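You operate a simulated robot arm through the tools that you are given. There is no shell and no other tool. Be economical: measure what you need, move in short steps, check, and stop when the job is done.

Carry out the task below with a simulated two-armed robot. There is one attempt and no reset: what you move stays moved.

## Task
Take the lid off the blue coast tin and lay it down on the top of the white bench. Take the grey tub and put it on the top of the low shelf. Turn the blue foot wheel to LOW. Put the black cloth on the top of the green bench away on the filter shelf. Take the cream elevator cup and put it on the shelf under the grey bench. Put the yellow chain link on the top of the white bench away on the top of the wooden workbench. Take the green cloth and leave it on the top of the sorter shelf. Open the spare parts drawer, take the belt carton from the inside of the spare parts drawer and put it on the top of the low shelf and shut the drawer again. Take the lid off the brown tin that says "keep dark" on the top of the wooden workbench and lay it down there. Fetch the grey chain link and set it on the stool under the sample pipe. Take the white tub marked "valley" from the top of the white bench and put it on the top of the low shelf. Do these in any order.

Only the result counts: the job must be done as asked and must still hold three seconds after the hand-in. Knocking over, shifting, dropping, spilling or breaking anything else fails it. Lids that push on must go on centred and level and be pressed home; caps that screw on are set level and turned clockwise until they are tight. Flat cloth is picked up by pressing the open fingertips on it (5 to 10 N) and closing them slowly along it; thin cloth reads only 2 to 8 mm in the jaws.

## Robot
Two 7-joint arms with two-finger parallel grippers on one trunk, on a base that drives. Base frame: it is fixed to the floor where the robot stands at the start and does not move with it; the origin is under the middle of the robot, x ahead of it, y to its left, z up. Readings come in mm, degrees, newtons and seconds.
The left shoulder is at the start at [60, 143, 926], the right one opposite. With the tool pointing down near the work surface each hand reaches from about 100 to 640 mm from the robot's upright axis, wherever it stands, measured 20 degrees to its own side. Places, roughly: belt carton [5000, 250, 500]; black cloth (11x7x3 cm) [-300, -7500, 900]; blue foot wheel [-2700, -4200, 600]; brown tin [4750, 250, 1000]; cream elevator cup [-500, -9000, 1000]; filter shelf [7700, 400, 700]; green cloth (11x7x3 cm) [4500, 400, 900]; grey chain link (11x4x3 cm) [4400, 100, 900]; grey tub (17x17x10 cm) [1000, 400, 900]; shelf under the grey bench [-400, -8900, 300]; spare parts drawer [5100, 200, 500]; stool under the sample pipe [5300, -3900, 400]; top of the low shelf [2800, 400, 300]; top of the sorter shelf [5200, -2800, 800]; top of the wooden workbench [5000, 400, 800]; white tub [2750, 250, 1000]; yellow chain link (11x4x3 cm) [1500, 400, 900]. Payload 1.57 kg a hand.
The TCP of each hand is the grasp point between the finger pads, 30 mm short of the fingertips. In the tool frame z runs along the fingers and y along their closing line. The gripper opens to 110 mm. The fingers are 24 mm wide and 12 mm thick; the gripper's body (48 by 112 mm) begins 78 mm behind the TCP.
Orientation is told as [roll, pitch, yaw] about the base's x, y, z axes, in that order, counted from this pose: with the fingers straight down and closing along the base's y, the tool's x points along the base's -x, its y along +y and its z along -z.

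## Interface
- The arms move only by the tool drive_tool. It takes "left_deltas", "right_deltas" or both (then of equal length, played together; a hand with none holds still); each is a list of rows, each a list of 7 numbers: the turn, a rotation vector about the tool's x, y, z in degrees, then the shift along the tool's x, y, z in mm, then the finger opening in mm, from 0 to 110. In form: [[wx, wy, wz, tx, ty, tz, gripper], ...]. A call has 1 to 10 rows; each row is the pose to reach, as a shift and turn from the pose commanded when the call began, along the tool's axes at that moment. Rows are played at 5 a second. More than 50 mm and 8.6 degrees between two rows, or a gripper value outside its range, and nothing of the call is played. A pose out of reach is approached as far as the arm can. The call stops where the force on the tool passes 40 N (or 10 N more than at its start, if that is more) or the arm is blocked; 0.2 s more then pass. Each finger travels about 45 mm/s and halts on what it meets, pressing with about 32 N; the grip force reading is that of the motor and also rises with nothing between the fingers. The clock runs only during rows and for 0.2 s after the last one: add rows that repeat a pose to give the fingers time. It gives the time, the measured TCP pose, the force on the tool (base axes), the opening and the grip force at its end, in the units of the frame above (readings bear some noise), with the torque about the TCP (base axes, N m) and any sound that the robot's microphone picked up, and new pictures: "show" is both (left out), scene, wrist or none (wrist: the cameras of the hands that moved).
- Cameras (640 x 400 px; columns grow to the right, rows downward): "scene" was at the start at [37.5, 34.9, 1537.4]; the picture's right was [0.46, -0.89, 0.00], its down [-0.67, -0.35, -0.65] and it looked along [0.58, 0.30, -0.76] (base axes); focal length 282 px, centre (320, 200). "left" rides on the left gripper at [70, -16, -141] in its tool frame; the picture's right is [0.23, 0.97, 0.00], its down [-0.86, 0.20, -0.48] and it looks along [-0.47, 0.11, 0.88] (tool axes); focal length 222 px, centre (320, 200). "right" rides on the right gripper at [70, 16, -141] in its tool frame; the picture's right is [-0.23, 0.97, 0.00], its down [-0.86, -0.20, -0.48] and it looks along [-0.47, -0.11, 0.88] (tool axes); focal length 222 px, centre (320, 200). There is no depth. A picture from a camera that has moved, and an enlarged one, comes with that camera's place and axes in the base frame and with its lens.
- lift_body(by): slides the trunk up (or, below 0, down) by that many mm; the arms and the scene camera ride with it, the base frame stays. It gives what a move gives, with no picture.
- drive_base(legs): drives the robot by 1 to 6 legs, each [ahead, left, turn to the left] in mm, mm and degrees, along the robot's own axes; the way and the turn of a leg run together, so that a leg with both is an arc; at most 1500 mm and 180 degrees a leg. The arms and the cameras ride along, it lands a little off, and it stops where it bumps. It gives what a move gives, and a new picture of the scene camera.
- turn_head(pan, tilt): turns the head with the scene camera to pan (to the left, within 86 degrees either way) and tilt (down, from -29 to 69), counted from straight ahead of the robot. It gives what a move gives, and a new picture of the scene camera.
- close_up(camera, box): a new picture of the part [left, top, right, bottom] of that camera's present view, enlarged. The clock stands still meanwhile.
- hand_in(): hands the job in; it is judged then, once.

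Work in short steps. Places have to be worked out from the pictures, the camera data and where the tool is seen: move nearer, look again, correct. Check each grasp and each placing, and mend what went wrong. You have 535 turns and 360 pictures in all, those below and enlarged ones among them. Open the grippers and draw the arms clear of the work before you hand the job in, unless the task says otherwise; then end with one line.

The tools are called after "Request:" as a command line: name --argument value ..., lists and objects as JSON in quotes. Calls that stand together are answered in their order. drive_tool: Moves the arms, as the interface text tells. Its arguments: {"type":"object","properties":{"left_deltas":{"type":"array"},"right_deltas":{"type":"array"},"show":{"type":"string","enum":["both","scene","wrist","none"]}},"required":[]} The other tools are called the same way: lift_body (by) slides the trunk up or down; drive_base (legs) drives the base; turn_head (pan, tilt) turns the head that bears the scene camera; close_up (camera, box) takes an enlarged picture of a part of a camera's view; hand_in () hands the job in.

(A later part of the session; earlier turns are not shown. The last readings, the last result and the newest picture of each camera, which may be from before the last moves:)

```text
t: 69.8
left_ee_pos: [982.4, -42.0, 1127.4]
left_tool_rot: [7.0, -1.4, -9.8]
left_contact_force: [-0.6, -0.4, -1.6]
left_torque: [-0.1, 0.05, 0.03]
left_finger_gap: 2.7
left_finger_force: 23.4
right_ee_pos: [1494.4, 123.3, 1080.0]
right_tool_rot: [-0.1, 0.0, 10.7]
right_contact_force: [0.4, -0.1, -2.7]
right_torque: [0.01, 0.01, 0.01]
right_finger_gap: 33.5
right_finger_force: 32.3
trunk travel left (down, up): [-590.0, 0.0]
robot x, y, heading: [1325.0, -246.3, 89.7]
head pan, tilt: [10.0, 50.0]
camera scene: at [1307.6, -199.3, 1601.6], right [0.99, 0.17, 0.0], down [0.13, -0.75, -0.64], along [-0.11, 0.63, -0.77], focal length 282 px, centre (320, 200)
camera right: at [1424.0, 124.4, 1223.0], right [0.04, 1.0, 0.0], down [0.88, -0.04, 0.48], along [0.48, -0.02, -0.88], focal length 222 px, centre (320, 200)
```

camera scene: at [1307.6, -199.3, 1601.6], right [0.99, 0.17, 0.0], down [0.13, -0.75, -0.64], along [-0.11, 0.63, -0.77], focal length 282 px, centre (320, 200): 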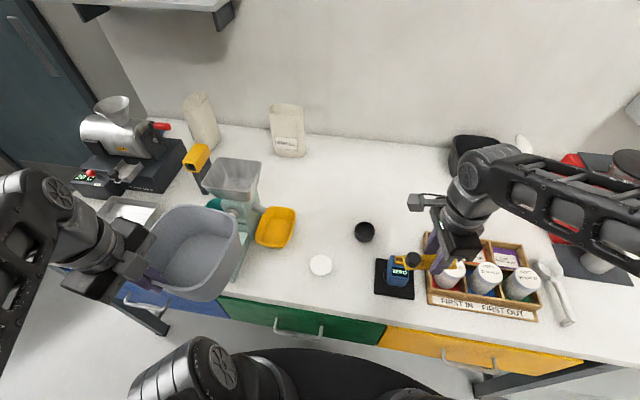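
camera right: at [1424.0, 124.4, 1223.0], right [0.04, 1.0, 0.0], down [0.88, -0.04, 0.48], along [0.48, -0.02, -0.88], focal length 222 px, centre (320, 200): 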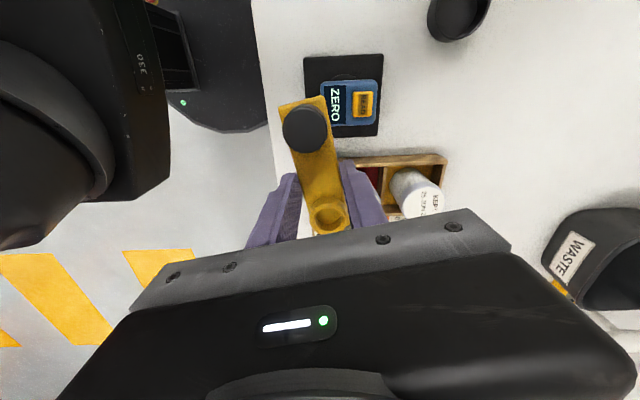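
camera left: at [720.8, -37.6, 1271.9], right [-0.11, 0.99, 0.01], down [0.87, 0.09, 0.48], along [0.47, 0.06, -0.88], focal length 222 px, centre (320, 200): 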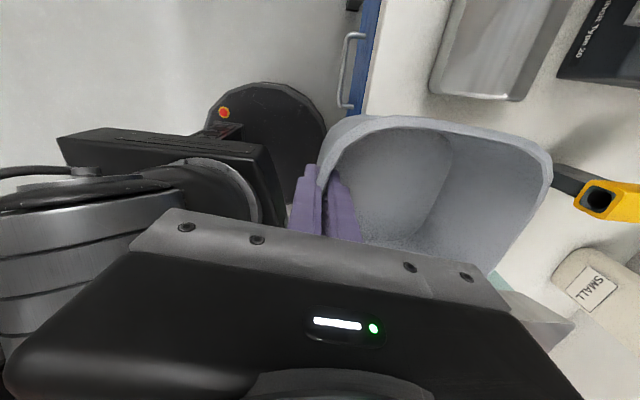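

Link held. I back away from the bench and drive along it to see the low shelf near [2800, 400, 300].

Request:
drive_base --legs '[[-350, 0, 0], [0, -1350, 0]]'

Request:
turn_head --pan -5 --tilt 30

```text
t: 78.5
left_ee_pos: [2360.3, -407.4, 1127.4]
left_tool_rot: [7.1, -1.4, -10.6]
left_contact_force: [-0.8, 0.6, -0.9]
left_torque: [-0.13, 0.06, -0.01]
left_finger_gap: 2.7
left_finger_force: 24.1
right_ee_pos: [2874.6, -248.9, 1080.4]
right_tool_rot: [0.1, 0.2, 9.9]
right_contact_force: [-0.2, 0.0, -1.5]
right_torque: [0.01, -0.03, -0.05]
right_finger_gap: 33.3
right_finger_force: 31.6
trunk travel left (down, up): [-590.0, 0.0]
robot x, y, heading: [2698.7, -609.9, 89.1]
head pan, tilt: [10.0, 50.0]
camera scene: at [2684.1, -569.0, 1601.6], right [0.99, 0.16, 0.0], down [0.12, -0.76, -0.64], along [-0.1, 0.63, -0.77], focal length 282 px, centre (320, 200)
```

scene: 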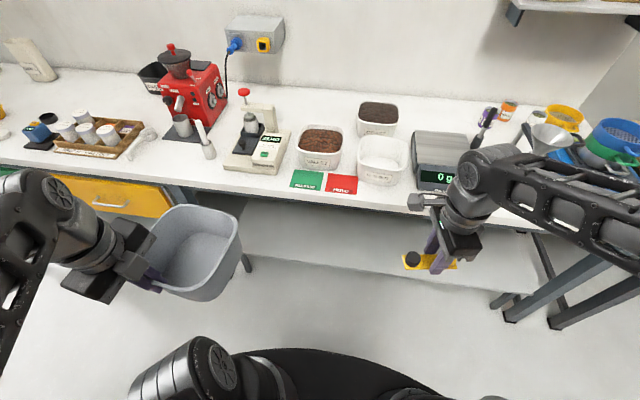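

```text
t: 79.4
left_ee_pos: [2359.4, -407.9, 1128.1]
left_tool_rot: [7.1, -1.5, -10.6]
left_contact_force: [-0.9, 0.3, -1.5]
left_torque: [-0.1, 0.05, 0.0]
left_finger_gap: 2.7
left_finger_force: 24.2
right_ee_pos: [2874.9, -248.9, 1080.9]
right_tool_rot: [0.0, 0.1, 9.9]
right_contact_force: [0.8, -0.5, -2.0]
right_torque: [0.0, -0.02, -0.01]
right_finger_gap: 33.6
right_finger_force: 31.7
trunk travel left (down, up): [-590.0, 0.0]
robot x, y, heading: [2701.3, -612.9, 89.1]
head pan, tilt: [-5.0, 30.0]
camera scene: at [2705.2, -555.1, 1631.1], right [0.99, -0.1, 0.0], down [-0.05, -0.5, -0.87], along [0.09, 0.86, -0.5], focal length 282 px, centre (320, 200)
```

scene: 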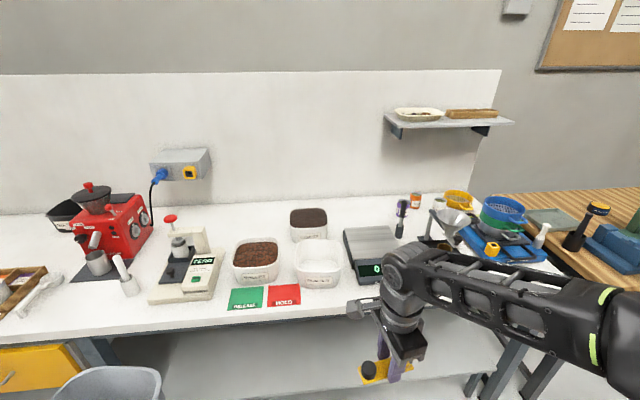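

The low shelf is the long board under the bench. I look at the labels of the three tubs.

Request:
close_up --camera "scene" --box '[220, 195, 380, 295]'

Request:
turn_head --pan 0 --tilt 62

```text
4.00 times, centred on (300, 245) of scene
camera zoom: at [2705.2, -555.1, 1631.1], right [0.99, -0.1, 0.0], down [-0.05, -0.5, -0.87], along [0.09, 0.86, -0.5], focal length 1127 px, centre (400, 20)
```

zoom: 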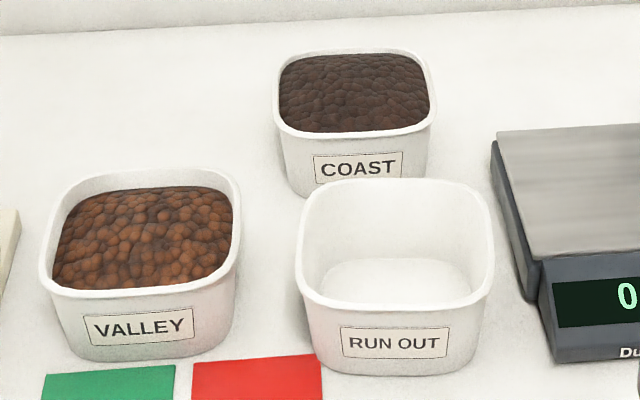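

```text
t: 80.3
left_ee_pos: [2359.8, -407.3, 1127.5]
left_tool_rot: [7.1, -1.4, -10.5]
left_contact_force: [0.8, 0.2, -1.7]
left_torque: [-0.11, 0.04, -0.01]
left_finger_gap: 2.6
left_finger_force: 24.5
right_ee_pos: [2874.5, -249.4, 1081.1]
right_tool_rot: [0.0, -0.1, 9.9]
right_contact_force: [0.0, -0.7, -2.0]
right_torque: [0.02, -0.03, -0.03]
right_finger_gap: 33.5
right_finger_force: 31.6
trunk travel left (down, up): [-590.0, 0.0]
robot x, y, heading: [2700.6, -616.2, 88.7]
head pan, tilt: [0.0, 62.0]
camera scene: at [2697.0, -580.7, 1586.8], right [1.0, -0.02, 0.0], down [-0.01, -0.88, -0.47], along [0.01, 0.47, -0.88], focal length 282 px, centre (320, 200)
```

scene: 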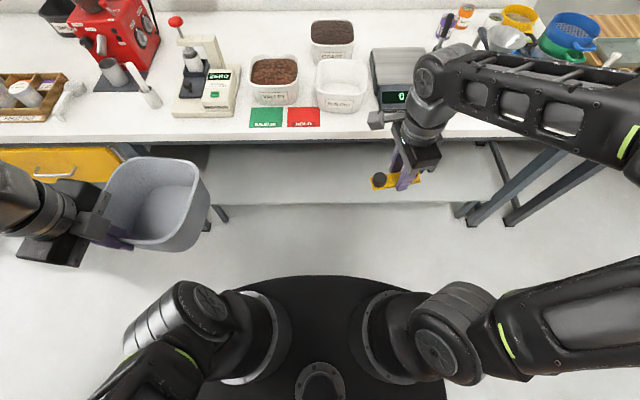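

The "valley" tub is full of beans — that will need two hands later. First the grey tub: I drive closer, tuck the right hand back, and lower the trunk.

Request:
drive_tool --right_deltas '[[0, 0, 0, 8, -39, 0, 20], [0, 0, 0, 16, -78, 0, 20], [0, 0, 0, 20, -117, 0, 20]]' --show "none"

Request:
drive_base --legs '[[170, 0, 1]]'

Request:
turn_head --pan 20 --tilt 55

```text
t: 81.1
left_ee_pos: [2359.3, -409.5, 1128.7]
left_tool_rot: [7.1, -1.4, -10.6]
left_contact_force: [-1.4, 0.2, -1.0]
left_torque: [-0.07, 0.05, 0.05]
left_finger_gap: 2.7
left_finger_force: 23.8
right_ee_pos: [2875.2, -366.5, 1082.9]
right_tool_rot: [0.1, -0.1, 9.9]
right_contact_force: [0.2, -1.1, -2.2]
right_torque: [0.05, 0.01, 0.01]
right_finger_gap: 33.5
right_finger_force: 32.6
trunk travel left (down, up): [-590.0, 0.0]
robot x, y, heading: [2699.6, -613.6, 89.0]
head pan, tilt: [0.0, 62.0]
```

```text
t: 82.6
left_ee_pos: [2357.1, -239.8, 1127.5]
left_tool_rot: [6.8, -1.5, -9.6]
left_contact_force: [-0.4, -0.1, -2.2]
left_torque: [-0.16, 0.04, 0.0]
left_finger_gap: 2.6
left_finger_force: 23.8
right_ee_pos: [2871.6, -188.6, 1081.6]
right_tool_rot: [-0.1, 0.1, 11.0]
right_contact_force: [-0.5, 0.3, -2.0]
right_torque: [-0.01, 0.01, 0.0]
right_finger_gap: 33.7
right_finger_force: 32.0
trunk travel left (down, up): [-590.0, 0.0]
robot x, y, heading: [2701.6, -441.8, 90.0]
head pan, tilt: [0.0, 62.0]
camera scene: at [2697.6, -406.4, 1586.7], right [1.0, 0.0, 0.0], down [0.0, -0.88, -0.47], along [0.0, 0.47, -0.88], focal length 282 px, centre (320, 200)
```

scene: 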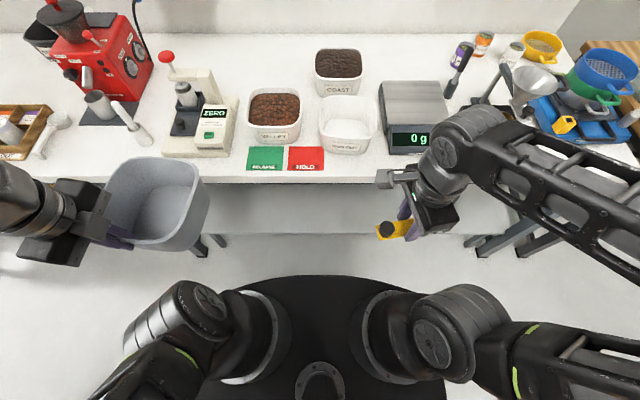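

```text
t: 83.4
left_ee_pos: [2357.4, -241.3, 1127.5]
left_tool_rot: [6.9, -1.5, -9.6]
left_contact_force: [0.6, -0.2, -2.2]
left_torque: [-0.12, 0.08, 0.03]
left_finger_gap: 3.0
left_finger_force: 23.8
right_ee_pos: [2873.1, -189.4, 1082.4]
right_tool_rot: [0.1, 0.0, 11.0]
right_contact_force: [-0.4, 1.0, -2.7]
right_torque: [0.03, -0.02, -0.02]
right_finger_gap: 33.7
right_finger_force: 32.0
trunk travel left (down, up): [-590.0, 0.0]
robot x, y, heading: [2700.2, -444.9, 90.2]
head pan, tilt: [20.0, 55.0]
camera scene: at [2673.0, -404.6, 1595.1], right [0.94, 0.34, 0.0], down [0.28, -0.77, -0.57], along [-0.2, 0.54, -0.82], focal length 282 px, centre (320, 200)
```

scene: 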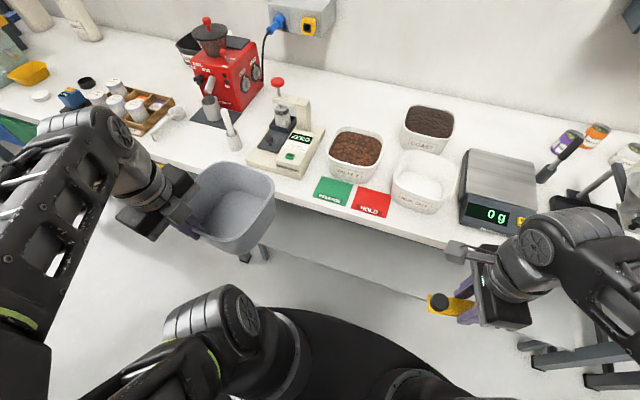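

Everything is outside the bench edge. I lower the trunk 480 mm.

Request:
lift_body --by -480

Request:
turn_head --pan 15 --tilt 30

```text
refused: -480 is not a number from -400 to 400
```

```text
t: 84.3
left_ee_pos: [2357.5, -241.7, 1127.2]
left_tool_rot: [7.0, -1.5, -9.6]
left_contact_force: [-0.5, -0.5, -0.7]
left_torque: [-0.1, 0.07, -0.05]
left_finger_gap: 2.7
left_finger_force: 24.3
right_ee_pos: [2871.2, -189.8, 1082.4]
right_tool_rot: [0.1, 0.0, 11.0]
right_contact_force: [-0.3, 0.8, -1.8]
right_torque: [0.0, -0.04, -0.01]
right_finger_gap: 33.7
right_finger_force: 32.4
trunk travel left (down, up): [-590.0, 0.0]
robot x, y, heading: [2699.0, -442.0, 90.0]
head pan, tilt: [15.0, 30.0]
camera scene: at [2674.1, -385.2, 1631.1], right [0.97, 0.26, 0.0], down [0.13, -0.48, -0.87], along [-0.23, 0.84, -0.5], focal length 282 px, centre (320, 200)
```

scene: 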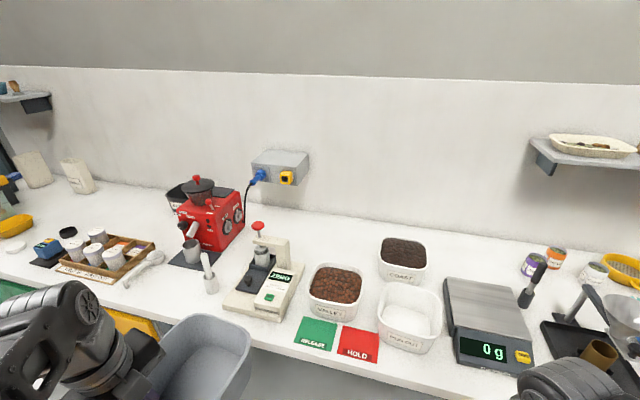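

The limit is 400 per call; I lower in two calls and look.

Request:
lift_body --by -400

Request:
lift_body --by -80

Request:
turn_head --pan 10 --tilt 40

```text
t: 88.2
left_ee_pos: [2356.3, -240.5, 727.5]
left_tool_rot: [6.9, -1.4, -9.5]
left_contact_force: [0.2, -0.1, -0.6]
left_torque: [-0.1, 0.03, -0.04]
left_finger_gap: 2.8
left_finger_force: 24.4
right_ee_pos: [2870.6, -189.6, 682.7]
right_tool_rot: [0.1, 0.0, 11.1]
right_contact_force: [0.0, -0.4, -1.8]
right_torque: [0.0, -0.01, 0.04]
right_finger_gap: 33.6
right_finger_force: 32.1
trunk travel left (down, up): [-190.0, 400.0]
robot x, y, heading: [2699.1, -441.2, 90.3]
head pan, tilt: [15.0, 30.0]
```

```text
t: 89.3
left_ee_pos: [2355.4, -236.4, 641.6]
left_tool_rot: [6.1, -2.4, -9.6]
left_contact_force: [-0.3, 0.4, -0.4]
left_torque: [-0.16, 0.06, 0.01]
left_finger_gap: 2.6
left_finger_force: 23.6
right_ee_pos: [2869.6, -185.0, 600.9]
right_tool_rot: [-0.5, -0.2, 11.0]
right_contact_force: [0.6, -0.1, -2.0]
right_torque: [-0.01, 0.01, -0.01]
right_finger_gap: 33.7
right_finger_force: 32.1
trunk travel left (down, up): [-110.0, 480.0]
robot x, y, heading: [2697.3, -443.3, 90.3]
head pan, tilt: [15.0, 30.0]
```

```text
t: 90.0
left_ee_pos: [2354.7, -235.4, 641.5]
left_tool_rot: [6.3, -2.4, -9.7]
left_contact_force: [0.5, -0.8, -1.0]
left_torque: [-0.09, 0.05, 0.01]
left_finger_gap: 2.8
left_finger_force: 24.1
right_ee_pos: [2869.5, -185.1, 601.2]
right_tool_rot: [-0.6, -0.1, 11.0]
right_contact_force: [0.0, 0.6, -1.9]
right_torque: [0.01, -0.01, 0.01]
right_finger_gap: 33.6
right_finger_force: 31.7
trunk travel left (down, up): [-110.0, 480.0]
robot x, y, heading: [2698.8, -444.0, 90.0]
head pan, tilt: [10.0, 40.0]
camera scene: at [2676.4, -378.8, 1134.8], right [0.98, 0.18, 0.0], down [0.12, -0.64, -0.76], along [-0.13, 0.75, -0.65], focal length 282 px, centre (320, 200)
```

scene: 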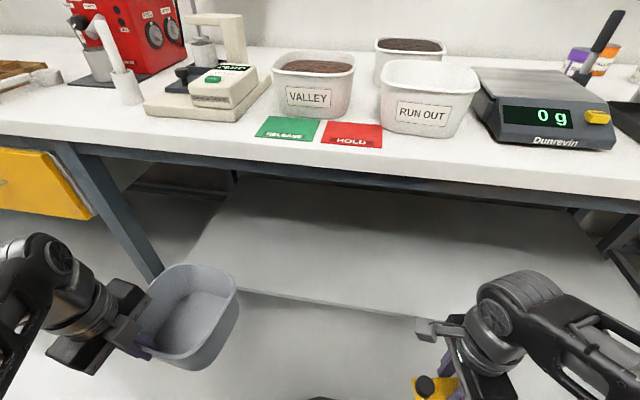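

I can see the empty shelf (front edge y≈79). I move the tub forward and right, in front of the base, before lowering.

Request:
drive_tool --left_deltas '[[0, 0, 0, -25.5, 28.4, 4.2, 0], [0, 0, 0, -51, 56.9, 8.4, 0], [0, 0, 0, -76.5, 85.3, 12.6, 0], [0, 0, 0, -102, 113.8, 16.8, 0], [0, 0, 0, -127.5, 142.2, 21, 0]]'

Request:
close_up --camera "scene" --box '[150, 200, 390, 350]'

```text
t: 91.2
left_ee_pos: [2505.0, -123.5, 646.0]
left_tool_rot: [7.0, -1.4, -9.5]
left_contact_force: [0.3, -0.7, -1.0]
left_torque: [-0.09, 0.04, -0.01]
left_finger_gap: 2.6
left_finger_force: 24.1
right_ee_pos: [2872.7, -188.5, 602.4]
right_tool_rot: [0.0, 0.0, 11.0]
right_contact_force: [-0.2, -1.1, -1.7]
right_torque: [0.0, -0.04, 0.04]
right_finger_gap: 33.5
right_finger_force: 32.4
trunk travel left (down, up): [-110.0, 480.0]
robot x, y, heading: [2700.3, -439.9, 90.0]
head pan, tilt: [10.0, 40.0]
camera scene: at [2682.8, -389.0, 1135.8], right [0.98, 0.18, 0.0], down [0.11, -0.63, -0.77], along [-0.13, 0.75, -0.64], focal length 282 px, centre (320, 200)
camera left: at [2427.0, -146.1, 783.1], right [-0.07, 0.99, 0.11], down [0.85, 0.0, 0.52], along [0.52, 0.13, -0.85], focal length 222 px, centre (320, 200)
```

scene: 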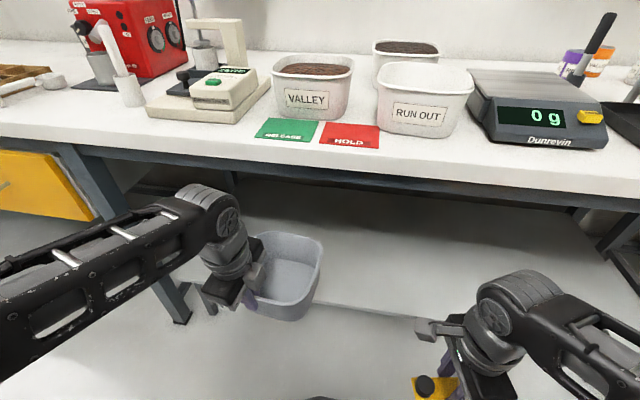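
left: 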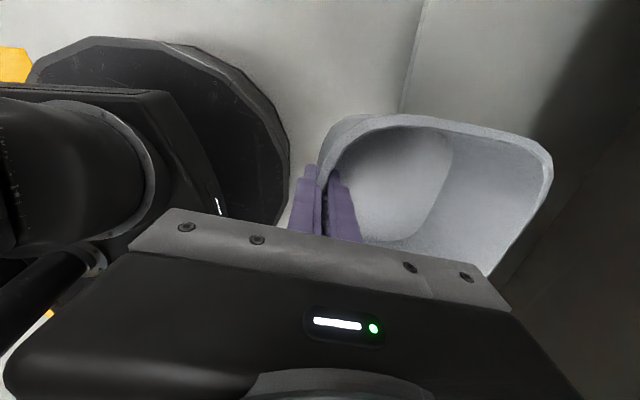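

```text
2.67 times, centred on (270, 275) of scene
camera zoom: at [2682.8, -389.0, 1135.8], right [0.98, 0.18, 0.0], down [0.11, -0.63, -0.77], along [-0.13, 0.75, -0.64], focal length 751 px, centre (453, 0)
```

zoom: 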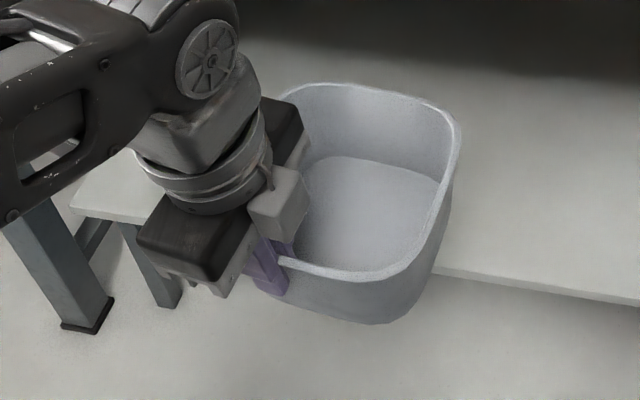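

Tub looks nearly level. I lower it to TCP z≈470 in front of the base.

Request:
drive_tool --left_deltas '[[0, 0, 0, 1, -5.3, 43.4, 0], [0, 0, 0, 2.1, -10.6, 86.8, 0], [0, 0, 0, 3.2, -16, 130.3, 0], [0, 0, 0, 4.3, -21.3, 173.7, 0]]'

```text
t: 92.2
left_ee_pos: [2507.0, -105.3, 472.2]
left_tool_rot: [7.0, -1.5, -9.7]
left_contact_force: [0.4, -0.2, -2.1]
left_torque: [-0.14, 0.03, -0.01]
left_finger_gap: 2.8
left_finger_force: 24.1
left hand out of reach, approached as far as the arm can: row 4
right_ee_pos: [2871.8, -189.8, 600.7]
right_tool_rot: [0.0, -0.1, 11.0]
right_contact_force: [0.9, -0.8, -2.2]
right_torque: [-0.01, -0.03, -0.01]
right_finger_gap: 33.5
right_finger_force: 32.1
trunk travel left (down, up): [-110.0, 480.0]
robot x, y, heading: [2701.0, -440.5, 90.1]
head pan, tilt: [10.0, 40.0]
camera scene: at [2682.8, -389.1, 1135.8], right [0.98, 0.18, 0.0], down [0.11, -0.63, -0.77], along [-0.13, 0.75, -0.64], focal length 282 px, centre (320, 200)
camera left: at [2429.5, -126.3, 609.3], right [-0.07, 0.99, 0.11], down [0.85, 0.0, 0.52], along [0.52, 0.13, -0.85], focal length 222 px, centre (320, 200)
```

scene: 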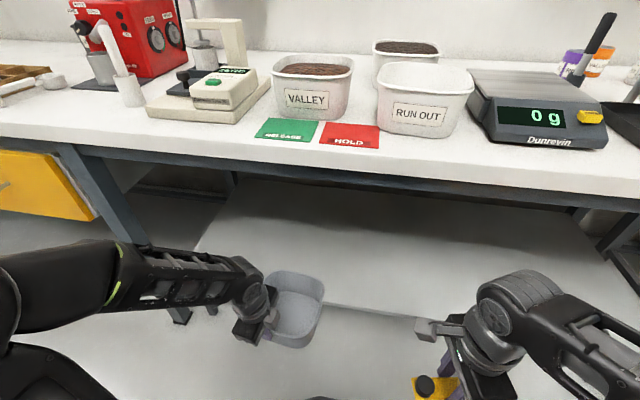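
left: 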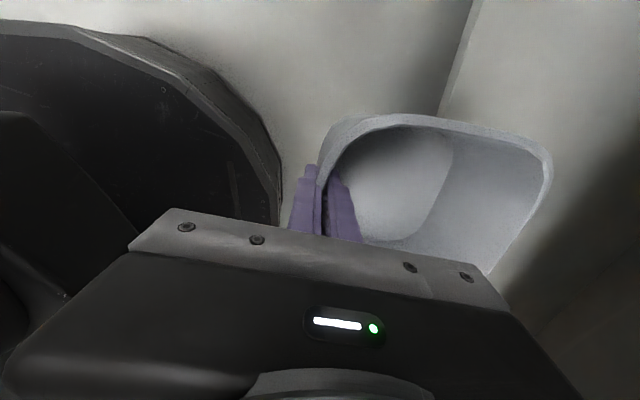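

Shelf height checks at z≈298. I push the tub forward over the shelf.

Request:
drive_tool --left_deltas '[[0, 0, 0, 4.8, 43.3, 5.2, 0], [0, 0, 0, 9.5, 86.7, 10.4, 0], [0, 0, 0, 14.3, 130, 15.6, 0], [0, 0, 0, 19, 173.3, 20.8, 0], [0, 0, 0, 23.8, 216.7, 26, 0], [0, 0, 0, 28.6, 242, 29, 0]]'

```text
t: 93.6
left_ee_pos: [2514.6, 141.3, 473.4]
left_tool_rot: [6.9, -1.5, -9.5]
left_contact_force: [0.3, -0.1, -2.0]
left_torque: [-0.11, 0.05, 0.03]
left_finger_gap: 2.7
left_finger_force: 23.9
right_ee_pos: [2872.5, -189.2, 602.6]
right_tool_rot: [0.0, 0.0, 11.0]
right_contact_force: [-0.1, -0.5, -2.3]
right_torque: [0.02, -0.03, -0.02]
right_finger_gap: 33.6
right_finger_force: 32.2
trunk travel left (down, up): [-110.0, 480.0]
robot x, y, heading: [2700.8, -442.8, 90.0]
head pan, tilt: [10.0, 40.0]
camera scene: at [2682.8, -388.8, 1135.8], right [0.98, 0.18, 0.0], down [0.11, -0.63, -0.77], along [-0.13, 0.75, -0.64], focal length 282 px, centre (320, 200)
camera left: at [2439.2, 120.0, 609.5], right [-0.07, 0.99, 0.11], down [0.85, 0.0, 0.52], along [0.52, 0.13, -0.85], focal length 222 px, centre (320, 200)
```

scene: 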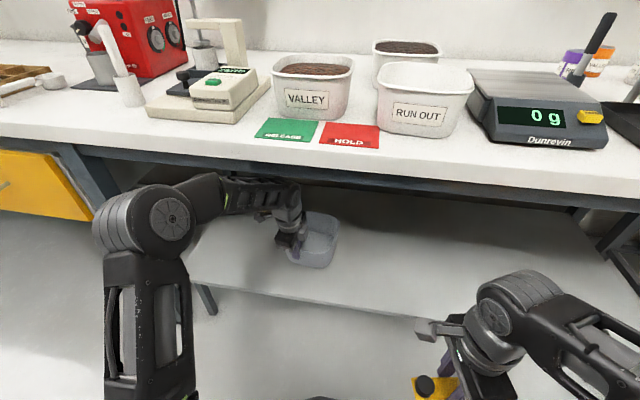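
left: 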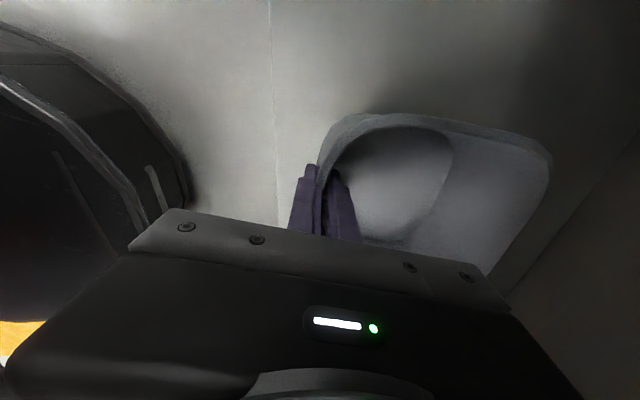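

Over the shelf. I lower to near contact.

Request:
drive_tool --left_deltas '[[0, 0, 0, 0.9, -4.9, 39.7, 0], [0, 0, 0, 1.7, -8.5, 69.5, 0], [0, 0, 0, 2, -9.8, 79.4, 0], [0, 0, 0, 2.1, -10.4, 84.4, 0], [0, 0, 0, 2.2, -10.9, 88.3, 0]]'

Request:
close_up --camera "scene" --box '[210, 170, 390, 290]'

```text
t: 94.8
left_ee_pos: [2518.4, 140.3, 388.0]
left_tool_rot: [7.0, -1.5, -9.7]
left_contact_force: [0.2, 0.0, -1.2]
left_torque: [-0.11, 0.02, -0.03]
left_finger_gap: 2.5
left_finger_force: 24.2
right_ee_pos: [2871.3, -189.9, 602.0]
right_tool_rot: [0.0, 0.0, 11.0]
right_contact_force: [0.3, 0.4, -2.4]
right_torque: [0.04, -0.03, -0.01]
right_finger_gap: 33.5
right_finger_force: 31.8
trunk travel left (down, up): [-110.0, 480.0]
robot x, y, heading: [2700.9, -441.2, 90.2]
head pan, tilt: [10.0, 40.0]
camera scene: at [2682.8, -388.7, 1135.8], right [0.98, 0.18, 0.0], down [0.11, -0.63, -0.77], along [-0.13, 0.75, -0.64], focal length 282 px, centre (320, 200)
camera left: at [2441.5, 118.6, 524.0], right [-0.07, 0.99, 0.11], down [0.85, 0.0, 0.52], along [0.52, 0.13, -0.85], focal length 222 px, centre (320, 200)
```

scene: 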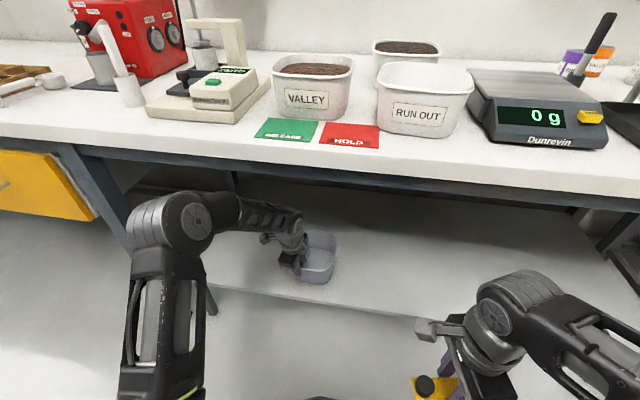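
left: 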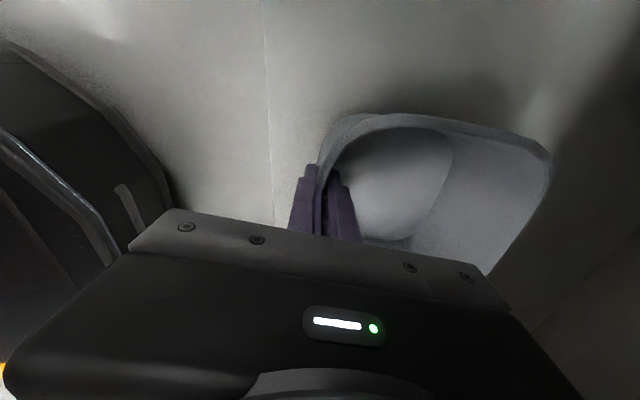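

```text
3.33 times, centred on (300, 230) of scene
camera zoom: at [2682.8, -388.7, 1135.8], right [0.98, 0.18, 0.0], down [0.11, -0.63, -0.77], along [-0.13, 0.75, -0.64], focal length 939 px, centre (387, 100)
```

zoom: 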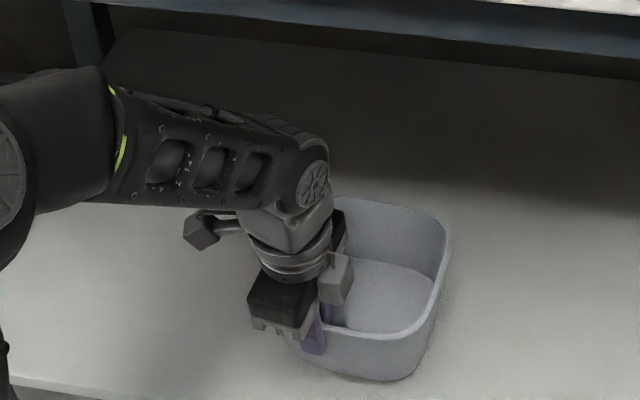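

Nearly on the shelf. I creep down in small steps.

Request:
drive_tool --left_deltas '[[0, 0, 0, 0, -0.5, 4, 0], [0, 0, 0, 0.1, -0.8, 7, 0], [0, 0, 0, 0.2, -1.2, 10, 0]]' --show "none"

```text
t: 95.6
left_ee_pos: [2519.7, 139.2, 376.5]
left_tool_rot: [7.0, -1.3, -9.5]
left_contact_force: [-0.6, -0.1, -2.1]
left_torque: [-0.13, 0.04, -0.01]
left_finger_gap: 3.0
left_finger_force: 23.9
right_ee_pos: [2871.9, -189.6, 602.2]
right_tool_rot: [0.1, 0.1, 11.0]
right_contact_force: [-0.6, -0.8, -2.8]
right_torque: [0.0, -0.01, 0.01]
right_finger_gap: 33.5
right_finger_force: 31.8
trunk travel left (down, up): [-110.0, 480.0]
robot x, y, heading: [2702.3, -442.2, 90.1]
head pan, tilt: [10.0, 40.0]
```

Still no contact; continue.

Request:
drive_tool --left_deltas '[[0, 0, 0, 0, -0.5, 4, 0], [0, 0, 0, 0.1, -0.8, 7, 0], [0, 0, 0, 0.2, -1.2, 10, 0], [0, 0, 0, 0.2, -1.2, 13, 0]]' --show "none"

```text
t: 96.6
left_ee_pos: [2520.3, 142.4, 366.3]
left_tool_rot: [7.2, -1.4, -9.6]
left_contact_force: [2.8, -4.3, 15.6]
left_torque: [-0.04, 0.39, 0.09]
left_finger_gap: 3.2
left_finger_force: 23.5
right_ee_pos: [2871.6, -188.8, 603.3]
right_tool_rot: [0.1, 0.1, 11.0]
right_contact_force: [-0.2, -0.4, -2.1]
right_torque: [0.0, -0.01, 0.06]
right_finger_gap: 33.4
right_finger_force: 32.1
trunk travel left (down, up): [-110.0, 480.0]
robot x, y, heading: [2698.5, -439.1, 90.0]
head pan, tilt: [10.0, 40.0]
```

Contact felt. I open gently and raise the fingers out of the tub.

Request:
drive_tool --left_deltas '[[0, 0, 0, 0, 0.2, -2, 5], [0, 0, 0, 0, 0.2, -2, 15], [0, 0, 0, 0, 0.2, -2, 28], [0, 0, 0, 0, 0.2, -2, 34], [0, 0, 0, -0.5, 2.4, -20, 34], [0, 0, 0, -1, 5.5, -45, 34], [0, 0, 0, -2, 11, -88, 34]]'

Request:
close_up --camera "scene" --box '[210, 170, 390, 290]'

```text
t: 98.2
left_ee_pos: [2517.2, 140.8, 448.7]
left_tool_rot: [7.0, -1.5, -9.7]
left_contact_force: [-0.1, 0.0, -0.3]
left_torque: [-0.02, -0.01, 0.01]
left_finger_gap: 33.8
left_finger_force: 0.0
right_ee_pos: [2872.4, -189.1, 602.8]
right_tool_rot: [0.0, 0.1, 11.0]
right_contact_force: [0.3, 0.1, -2.8]
right_torque: [0.01, -0.05, 0.0]
right_finger_gap: 33.6
right_finger_force: 32.0
trunk travel left (down, up): [-110.0, 480.0]
robot x, y, heading: [2699.8, -443.0, 89.9]
head pan, tilt: [10.0, 40.0]
camera scene: at [2682.8, -388.6, 1135.7], right [0.98, 0.18, 0.0], down [0.11, -0.63, -0.77], along [-0.13, 0.75, -0.64], focal length 282 px, centre (320, 200)
camera left: at [2440.1, 118.5, 585.4], right [-0.07, 0.99, 0.11], down [0.85, 0.0, 0.52], along [0.52, 0.13, -0.85], focal length 222 px, centre (320, 200)
```

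scene: 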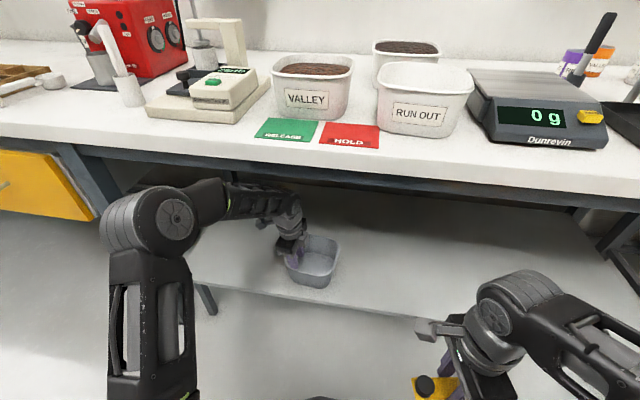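
left: 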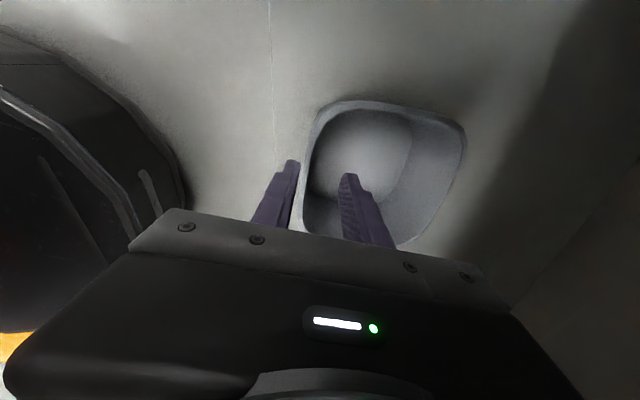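

```text
3.33 times, centred on (300, 230) of scene
camera zoom: at [2682.8, -388.6, 1135.7], right [0.98, 0.18, 0.0], down [0.11, -0.63, -0.77], along [-0.13, 0.75, -0.64], focal length 939 px, centre (387, 100)
```

zoom: 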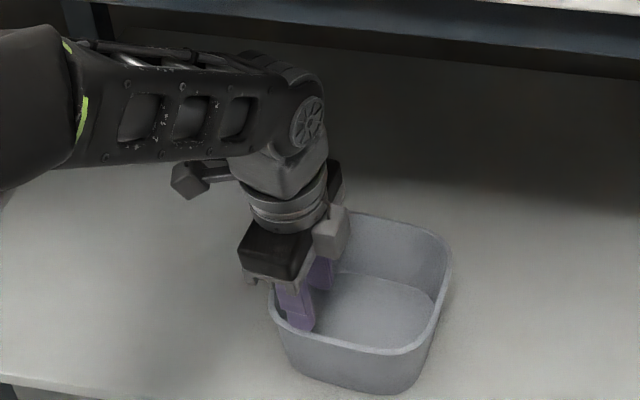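

The grey tub stands on the low shelf. I retract the left hand from under the bench, then raise the trunk.

Request:
drive_tool --left_deltas '[[0, 0, 0, -5.4, -40.5, -9, 34], [0, 0, 0, -10.8, -81, -18, 34], [0, 0, 0, -16.2, -121.5, -27, 34], [0, 0, 0, -21.6, -162, -36, 34], [0, 0, 0, -27, -202.5, -45, 34], [0, 0, 0, -32.4, -243, -54.3, 34], [0, 0, 0, -33.4, -238, -97, 34], [0, 0, 0, -34.4, -233, -140, 34]]' --show "scene"

Request:
lift_body --by 400

```text
t: 100.0
left_ee_pos: [2511.7, -113.9, 564.3]
left_tool_rot: [7.0, -1.5, -9.6]
left_contact_force: [-0.1, -0.3, -0.5]
left_torque: [0.0, 0.01, 0.04]
left_finger_gap: 34.1
left_finger_force: 0.1
left hand out of reach, approached as far as the arm can: row 6
right_ee_pos: [2871.2, -189.7, 602.1]
right_tool_rot: [0.0, 0.0, 11.0]
right_contact_force: [-1.1, 0.5, -1.7]
right_torque: [0.01, -0.04, 0.02]
right_finger_gap: 33.5
right_finger_force: 32.0
trunk travel left (down, up): [-110.0, 480.0]
robot x, y, heading: [2699.5, -440.4, 90.0]
head pan, tilt: [10.0, 40.0]
camera scene: at [2682.8, -388.7, 1135.7], right [0.98, 0.18, 0.0], down [0.11, -0.63, -0.77], along [-0.13, 0.75, -0.64], focal length 282 px, centre (320, 200)
```

scene: 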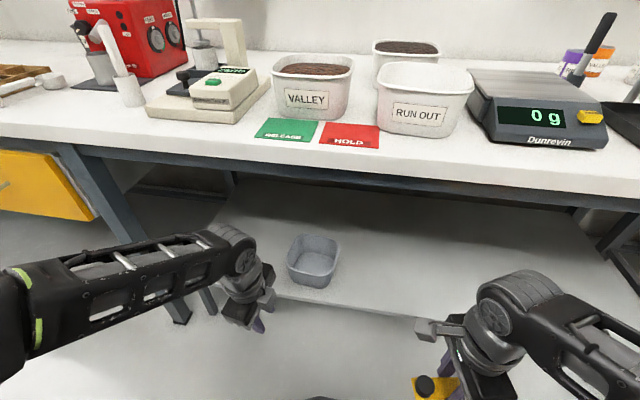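

```text
t: 103.9
left_ee_pos: [2511.6, -113.7, 962.8]
left_tool_rot: [6.9, -1.4, -9.6]
left_contact_force: [-0.5, -0.5, 0.1]
left_torque: [-0.02, -0.02, 0.05]
left_finger_gap: 33.8
left_finger_force: 0.0
right_ee_pos: [2872.6, -189.5, 1001.7]
right_tool_rot: [0.0, 0.0, 11.0]
right_contact_force: [0.8, -0.5, -2.7]
right_torque: [-0.02, 0.01, 0.03]
right_finger_gap: 33.4
right_finger_force: 31.9
trunk travel left (down, up): [-510.0, 80.0]
robot x, y, heading: [2704.0, -442.2, 90.2]
head pan, tilt: [10.0, 40.0]
```

I back off and drive towards the wooden workbench at x≈4400–5000.

Request:
drive_base --legs '[[-300, 0, 0], [0, -1450, 0]]'

Request:
turn_head --pan -25 --tilt 30

```text
t: 112.7
left_ee_pos: [3953.8, -419.4, 962.5]
left_tool_rot: [6.9, -1.5, -9.3]
left_contact_force: [0.5, -0.6, 0.3]
left_torque: [-0.03, 0.02, 0.01]
left_finger_gap: 34.0
left_finger_force: 0.0
right_ee_pos: [4315.0, -493.8, 1002.8]
right_tool_rot: [0.0, 0.1, 11.3]
right_contact_force: [0.5, 0.5, -2.6]
right_torque: [-0.04, -0.02, 0.0]
right_finger_gap: 33.5
right_finger_force: 32.1
trunk travel left (down, up): [-510.0, 80.0]
robot x, y, heading: [4142.9, -742.5, 90.4]
head pan, tilt: [10.0, 40.0]
camera scene: at [4126.7, -694.7, 1535.8], right [0.98, 0.18, 0.0], down [0.12, -0.63, -0.77], along [-0.14, 0.75, -0.64], focal length 282 px, centre (320, 200)
```

scene: 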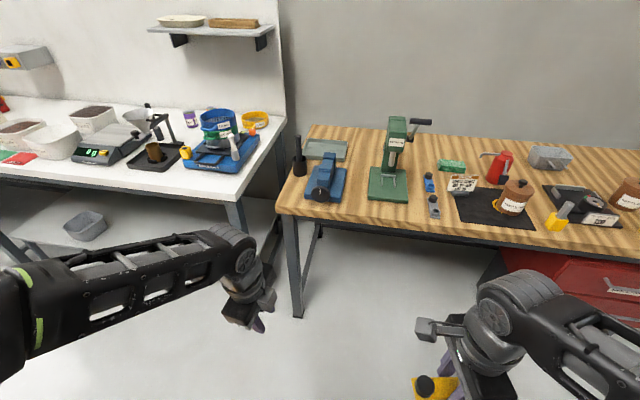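

```text
t: 113.8
left_ee_pos: [3953.7, -420.7, 963.9]
left_tool_rot: [7.0, -1.4, -9.2]
left_contact_force: [-1.0, 0.4, 0.0]
left_torque: [0.0, 0.0, 0.0]
left_finger_gap: 34.0
left_finger_force: 0.1
right_ee_pos: [4314.4, -493.2, 1002.2]
right_tool_rot: [0.0, 0.1, 11.3]
right_contact_force: [0.1, 1.2, -2.2]
right_torque: [0.0, -0.01, -0.01]
right_finger_gap: 33.3
right_finger_force: 31.9
trunk travel left (down, up): [-510.0, 80.0]
robot x, y, heading: [4142.1, -749.4, 90.2]
head pan, tilt: [-25.0, 30.0]
camera scene: at [4179.3, -696.0, 1551.1], right [0.91, -0.42, 0.0], down [-0.21, -0.46, -0.87], along [0.36, 0.79, -0.5], focal length 282 px, centre (320, 200)
```

scene: 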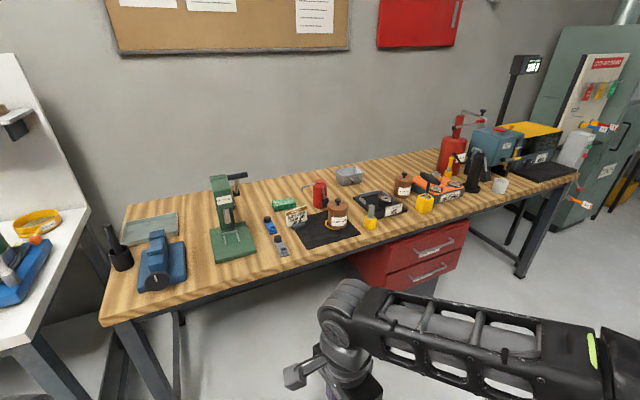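

I look closer at the workbench objects.

Request:
close_up --camera "scene" --box '[240, 150, 420, 265]'

Request:
close_up --camera "scene" --box '[340, 100, 600, 260]'

```text
3.48 times, centred on (330, 208) of scene
camera zoom: at [4179.3, -696.0, 1551.1], right [0.91, -0.42, 0.0], down [-0.21, -0.46, -0.87], along [0.36, 0.79, -0.5], focal length 980 px, centre (285, 174)
```

zoom: 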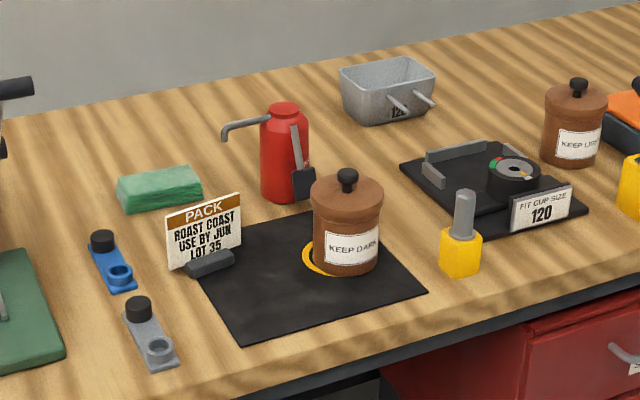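

```text
2.46 times, centred on (470, 180) of scene
camera zoom: at [4179.3, -696.0, 1551.1], right [0.91, -0.42, 0.0], down [-0.21, -0.46, -0.87], along [0.36, 0.79, -0.5], focal length 693 px, centre (-49, 249)
```

zoom: 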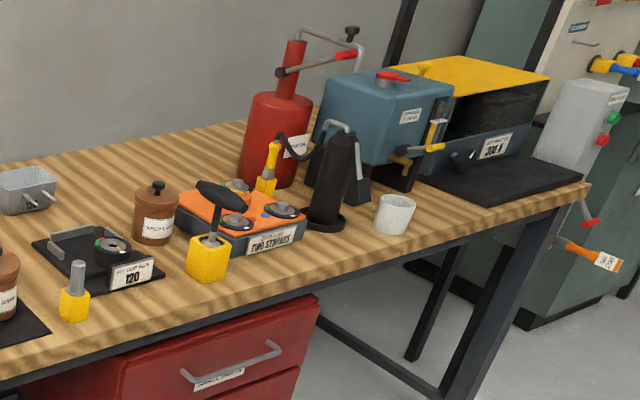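

Plan: place the yellow link first, then the KEEP DARK tin. I drive in front of the bench at x≈4620.

Request:
drive_base --legs '[[0, -480, 0], [400, 0, 0]]'

Request:
turn_head --pan -5 --tilt 48

```text
t: 118.7
left_ee_pos: [4423.8, -5.9, 963.7]
left_tool_rot: [7.0, -1.5, -8.8]
left_contact_force: [-0.2, 1.0, -0.2]
left_torque: [-0.02, 0.0, -0.02]
left_finger_gap: 33.9
left_finger_force: 0.0
right_ee_pos: [4783.9, -76.0, 1001.3]
right_tool_rot: [0.0, 0.1, 11.6]
right_contact_force: [1.2, 0.1, -2.8]
right_torque: [0.01, 0.01, -0.01]
right_finger_gap: 33.2
right_finger_force: 31.7
trunk travel left (down, up): [-510.0, 80.0]
robot x, y, heading: [4613.9, -332.0, 90.9]
head pan, tilt: [-25.0, 30.0]
camera scene: at [4651.7, -279.2, 1551.1], right [0.91, -0.41, 0.0], down [-0.2, -0.46, -0.87], along [0.35, 0.79, -0.5], focal length 282 px, centre (320, 200)
```

scene: 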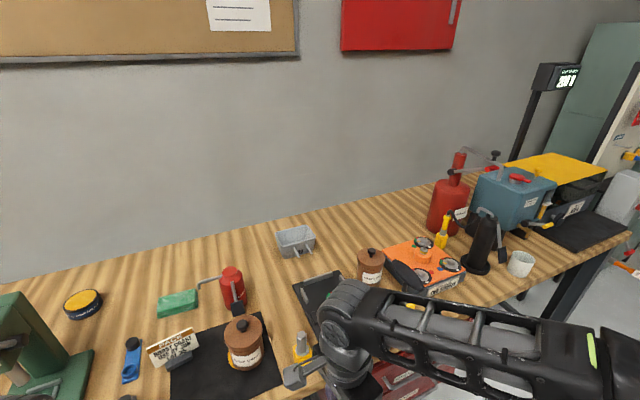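

```text
t: 119.6
left_ee_pos: [4424.5, -6.0, 963.4]
left_tool_rot: [7.0, -1.4, -8.8]
left_contact_force: [0.1, 0.0, 0.0]
left_torque: [-0.01, 0.02, 0.02]
left_finger_gap: 33.8
left_finger_force: 0.0
right_ee_pos: [4785.2, -77.2, 1002.5]
right_tool_rot: [0.0, 0.0, 11.6]
right_contact_force: [-0.1, -0.2, -1.3]
right_torque: [0.03, -0.01, -0.02]
right_finger_gap: 33.5
right_finger_force: 32.3
trunk travel left (down, up): [-510.0, 80.0]
robot x, y, heading: [4615.5, -333.5, 91.0]
head pan, tilt: [-5.0, 48.0]
camera scene: at [4620.5, -284.0, 1524.4], right [1.0, -0.07, 0.0], down [-0.05, -0.74, -0.67], along [0.05, 0.67, -0.74], focal length 282 px, centre (320, 200)
```

scene: 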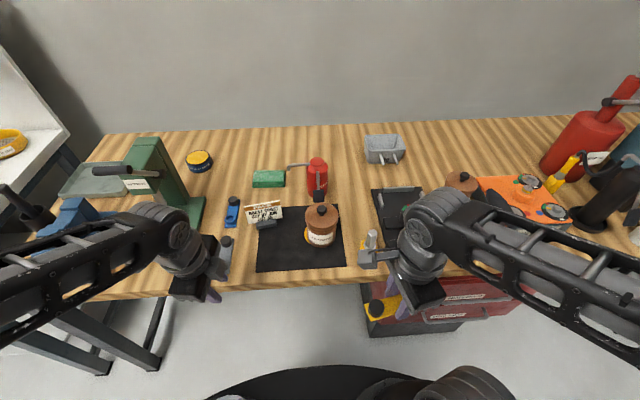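

A free strip lies in front of the FIT CUP tray around [4975, 110]. I move the right hand with the link there, high, and look down.

Request:
drive_tool --right_deltas '[[0, 0, 0, -36, 18, 0, 20], [0, 0, 0, -72, 36, 0, 20], [0, 0, 0, -108, 54, 0, 20], [0, 0, 0, -144, 73, 0, 20], [0, 0, 0, -180, 91, 0, 20], [0, 0, 0, -216, 109, 0, 20]]'

```text
t: 121.0
left_ee_pos: [4423.3, -5.2, 963.0]
left_tool_rot: [7.0, -1.5, -8.8]
left_contact_force: [0.3, -0.5, 0.4]
left_torque: [-0.01, 0.04, -0.04]
left_finger_gap: 34.1
left_finger_force: 0.0
right_ee_pos: [4976.8, 73.7, 1001.2]
right_tool_rot: [-0.1, 0.1, 11.7]
right_contact_force: [0.6, 0.2, -2.4]
right_torque: [-0.03, -0.01, -0.01]
right_finger_gap: 33.5
right_finger_force: 32.7
trunk travel left (down, up): [-510.0, 80.0]
robot x, y, heading: [4613.4, -329.4, 90.8]
head pan, tilt: [-5.0, 48.0]
camera scene: at [4621.0, -283.3, 1524.3], right [1.0, -0.07, 0.0], down [-0.05, -0.74, -0.67], along [0.05, 0.67, -0.74], focal length 282 px, centre (320, 200)
camera right: at [4905.7, 73.4, 1143.2], right [0.02, 1.0, 0.0], down [0.88, -0.02, 0.48], along [0.48, -0.01, -0.88], focal length 222 px, centre (320, 200)
```

scene: 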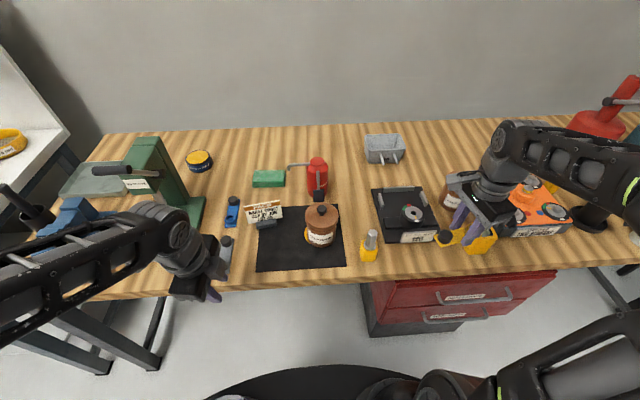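
right: 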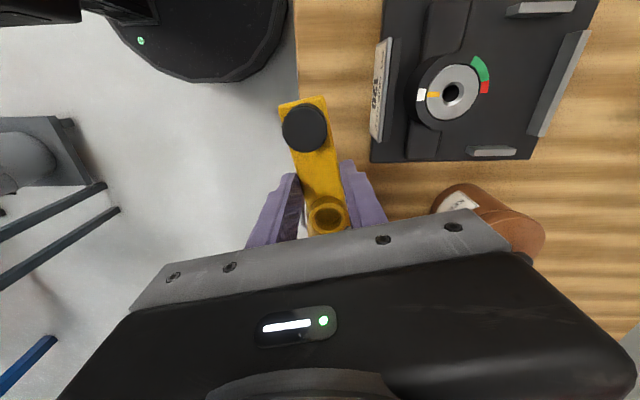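

Strip between bench edge (y≈40) and tray (y≈145). I centre at y≈92 and lower to z≈845.

Request:
drive_tool --right_deltas '[[0, 0, 0, 6, 19.6, 20, 20], [0, 0, 0, 6, 19.6, 65, 20], [0, 0, 0, 6, 19.6, 110, 20], [0, 0, 0, 6, 19.6, 145, 20], [0, 0, 0, 6, 19.6, 157, 20]]' --show "wrist"

```text
t: 121.9
left_ee_pos: [4423.3, -7.3, 964.5]
left_tool_rot: [7.1, -1.5, -8.8]
left_contact_force: [0.4, 0.5, 0.0]
left_torque: [-0.03, -0.01, 0.02]
left_finger_gap: 34.0
left_finger_force: 0.0
right_ee_pos: [4964.8, 92.3, 879.4]
right_tool_rot: [0.0, 0.0, 11.8]
right_contact_force: [-4.6, -10.2, 15.5]
right_torque: [0.13, 0.03, 0.05]
right_finger_gap: 33.6
right_finger_force: 32.2
trunk travel left (down, up): [-510.0, 80.0]
robot x, y, heading: [4615.1, -332.7, 90.8]
head pan, tilt: [-5.0, 48.0]
stopped in row 4 (right hand): the force on the tool passed its limit (the readings are from after the stop); the commanded pose is now the measured one
camera right: at [4893.7, 92.7, 1022.1], right [0.02, 1.0, 0.0], down [0.88, -0.02, 0.48], along [0.48, -0.01, -0.88], focal length 222 px, centre (320, 200)
```

right: 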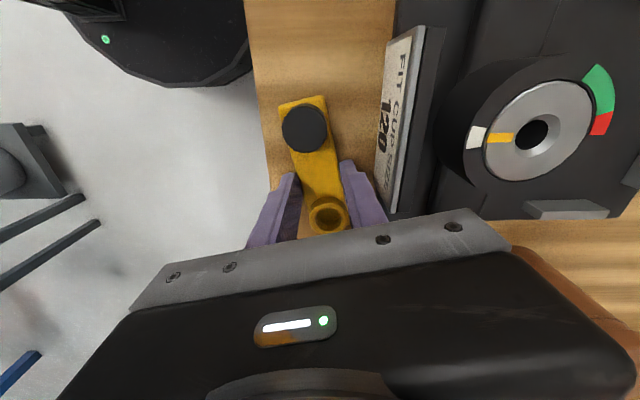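

Contact already at z=879 with a −y component; perhaps the finger brushes the sign. I rise 6 mm, shift 10 mm towards the edge and feel again.

Request:
drive_tool --right_deltas '[[0, 0, 0, 0, 0, -6, 20], [0, 0, 0, 2, -10, -6, 20], [0, 0, 0, 2, -10, -3, 20], [0, 0, 0, 2, -10, 0, 20]]' --show "wrist"

```text
t: 122.9
left_ee_pos: [4424.0, -5.6, 963.8]
left_tool_rot: [7.0, -1.5, -8.8]
left_contact_force: [-0.2, 0.1, -0.2]
left_torque: [-0.03, 0.0, 0.01]
left_finger_gap: 33.8
left_finger_force: 0.0
right_ee_pos: [4966.1, 85.0, 879.7]
right_tool_rot: [0.1, -0.1, 11.9]
right_contact_force: [2.3, -1.7, 9.6]
right_torque: [-0.33, -0.04, 0.12]
right_finger_gap: 33.5
right_finger_force: 32.1
trunk travel left (down, up): [-510.0, 80.0]
robot x, y, heading: [4616.7, -333.3, 90.7]
head pan, tilt: [-5.0, 48.0]
camera right: at [4894.6, 83.2, 1022.0], right [0.02, 1.0, 0.0], down [0.88, -0.02, 0.48], along [0.48, -0.01, -0.88], focal length 222 px, centre (320, 200)
```

right: 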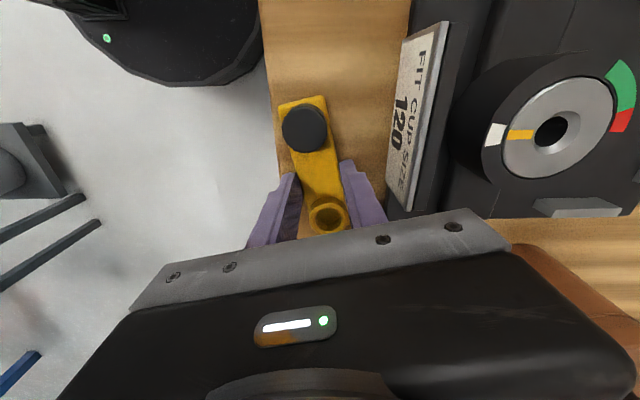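

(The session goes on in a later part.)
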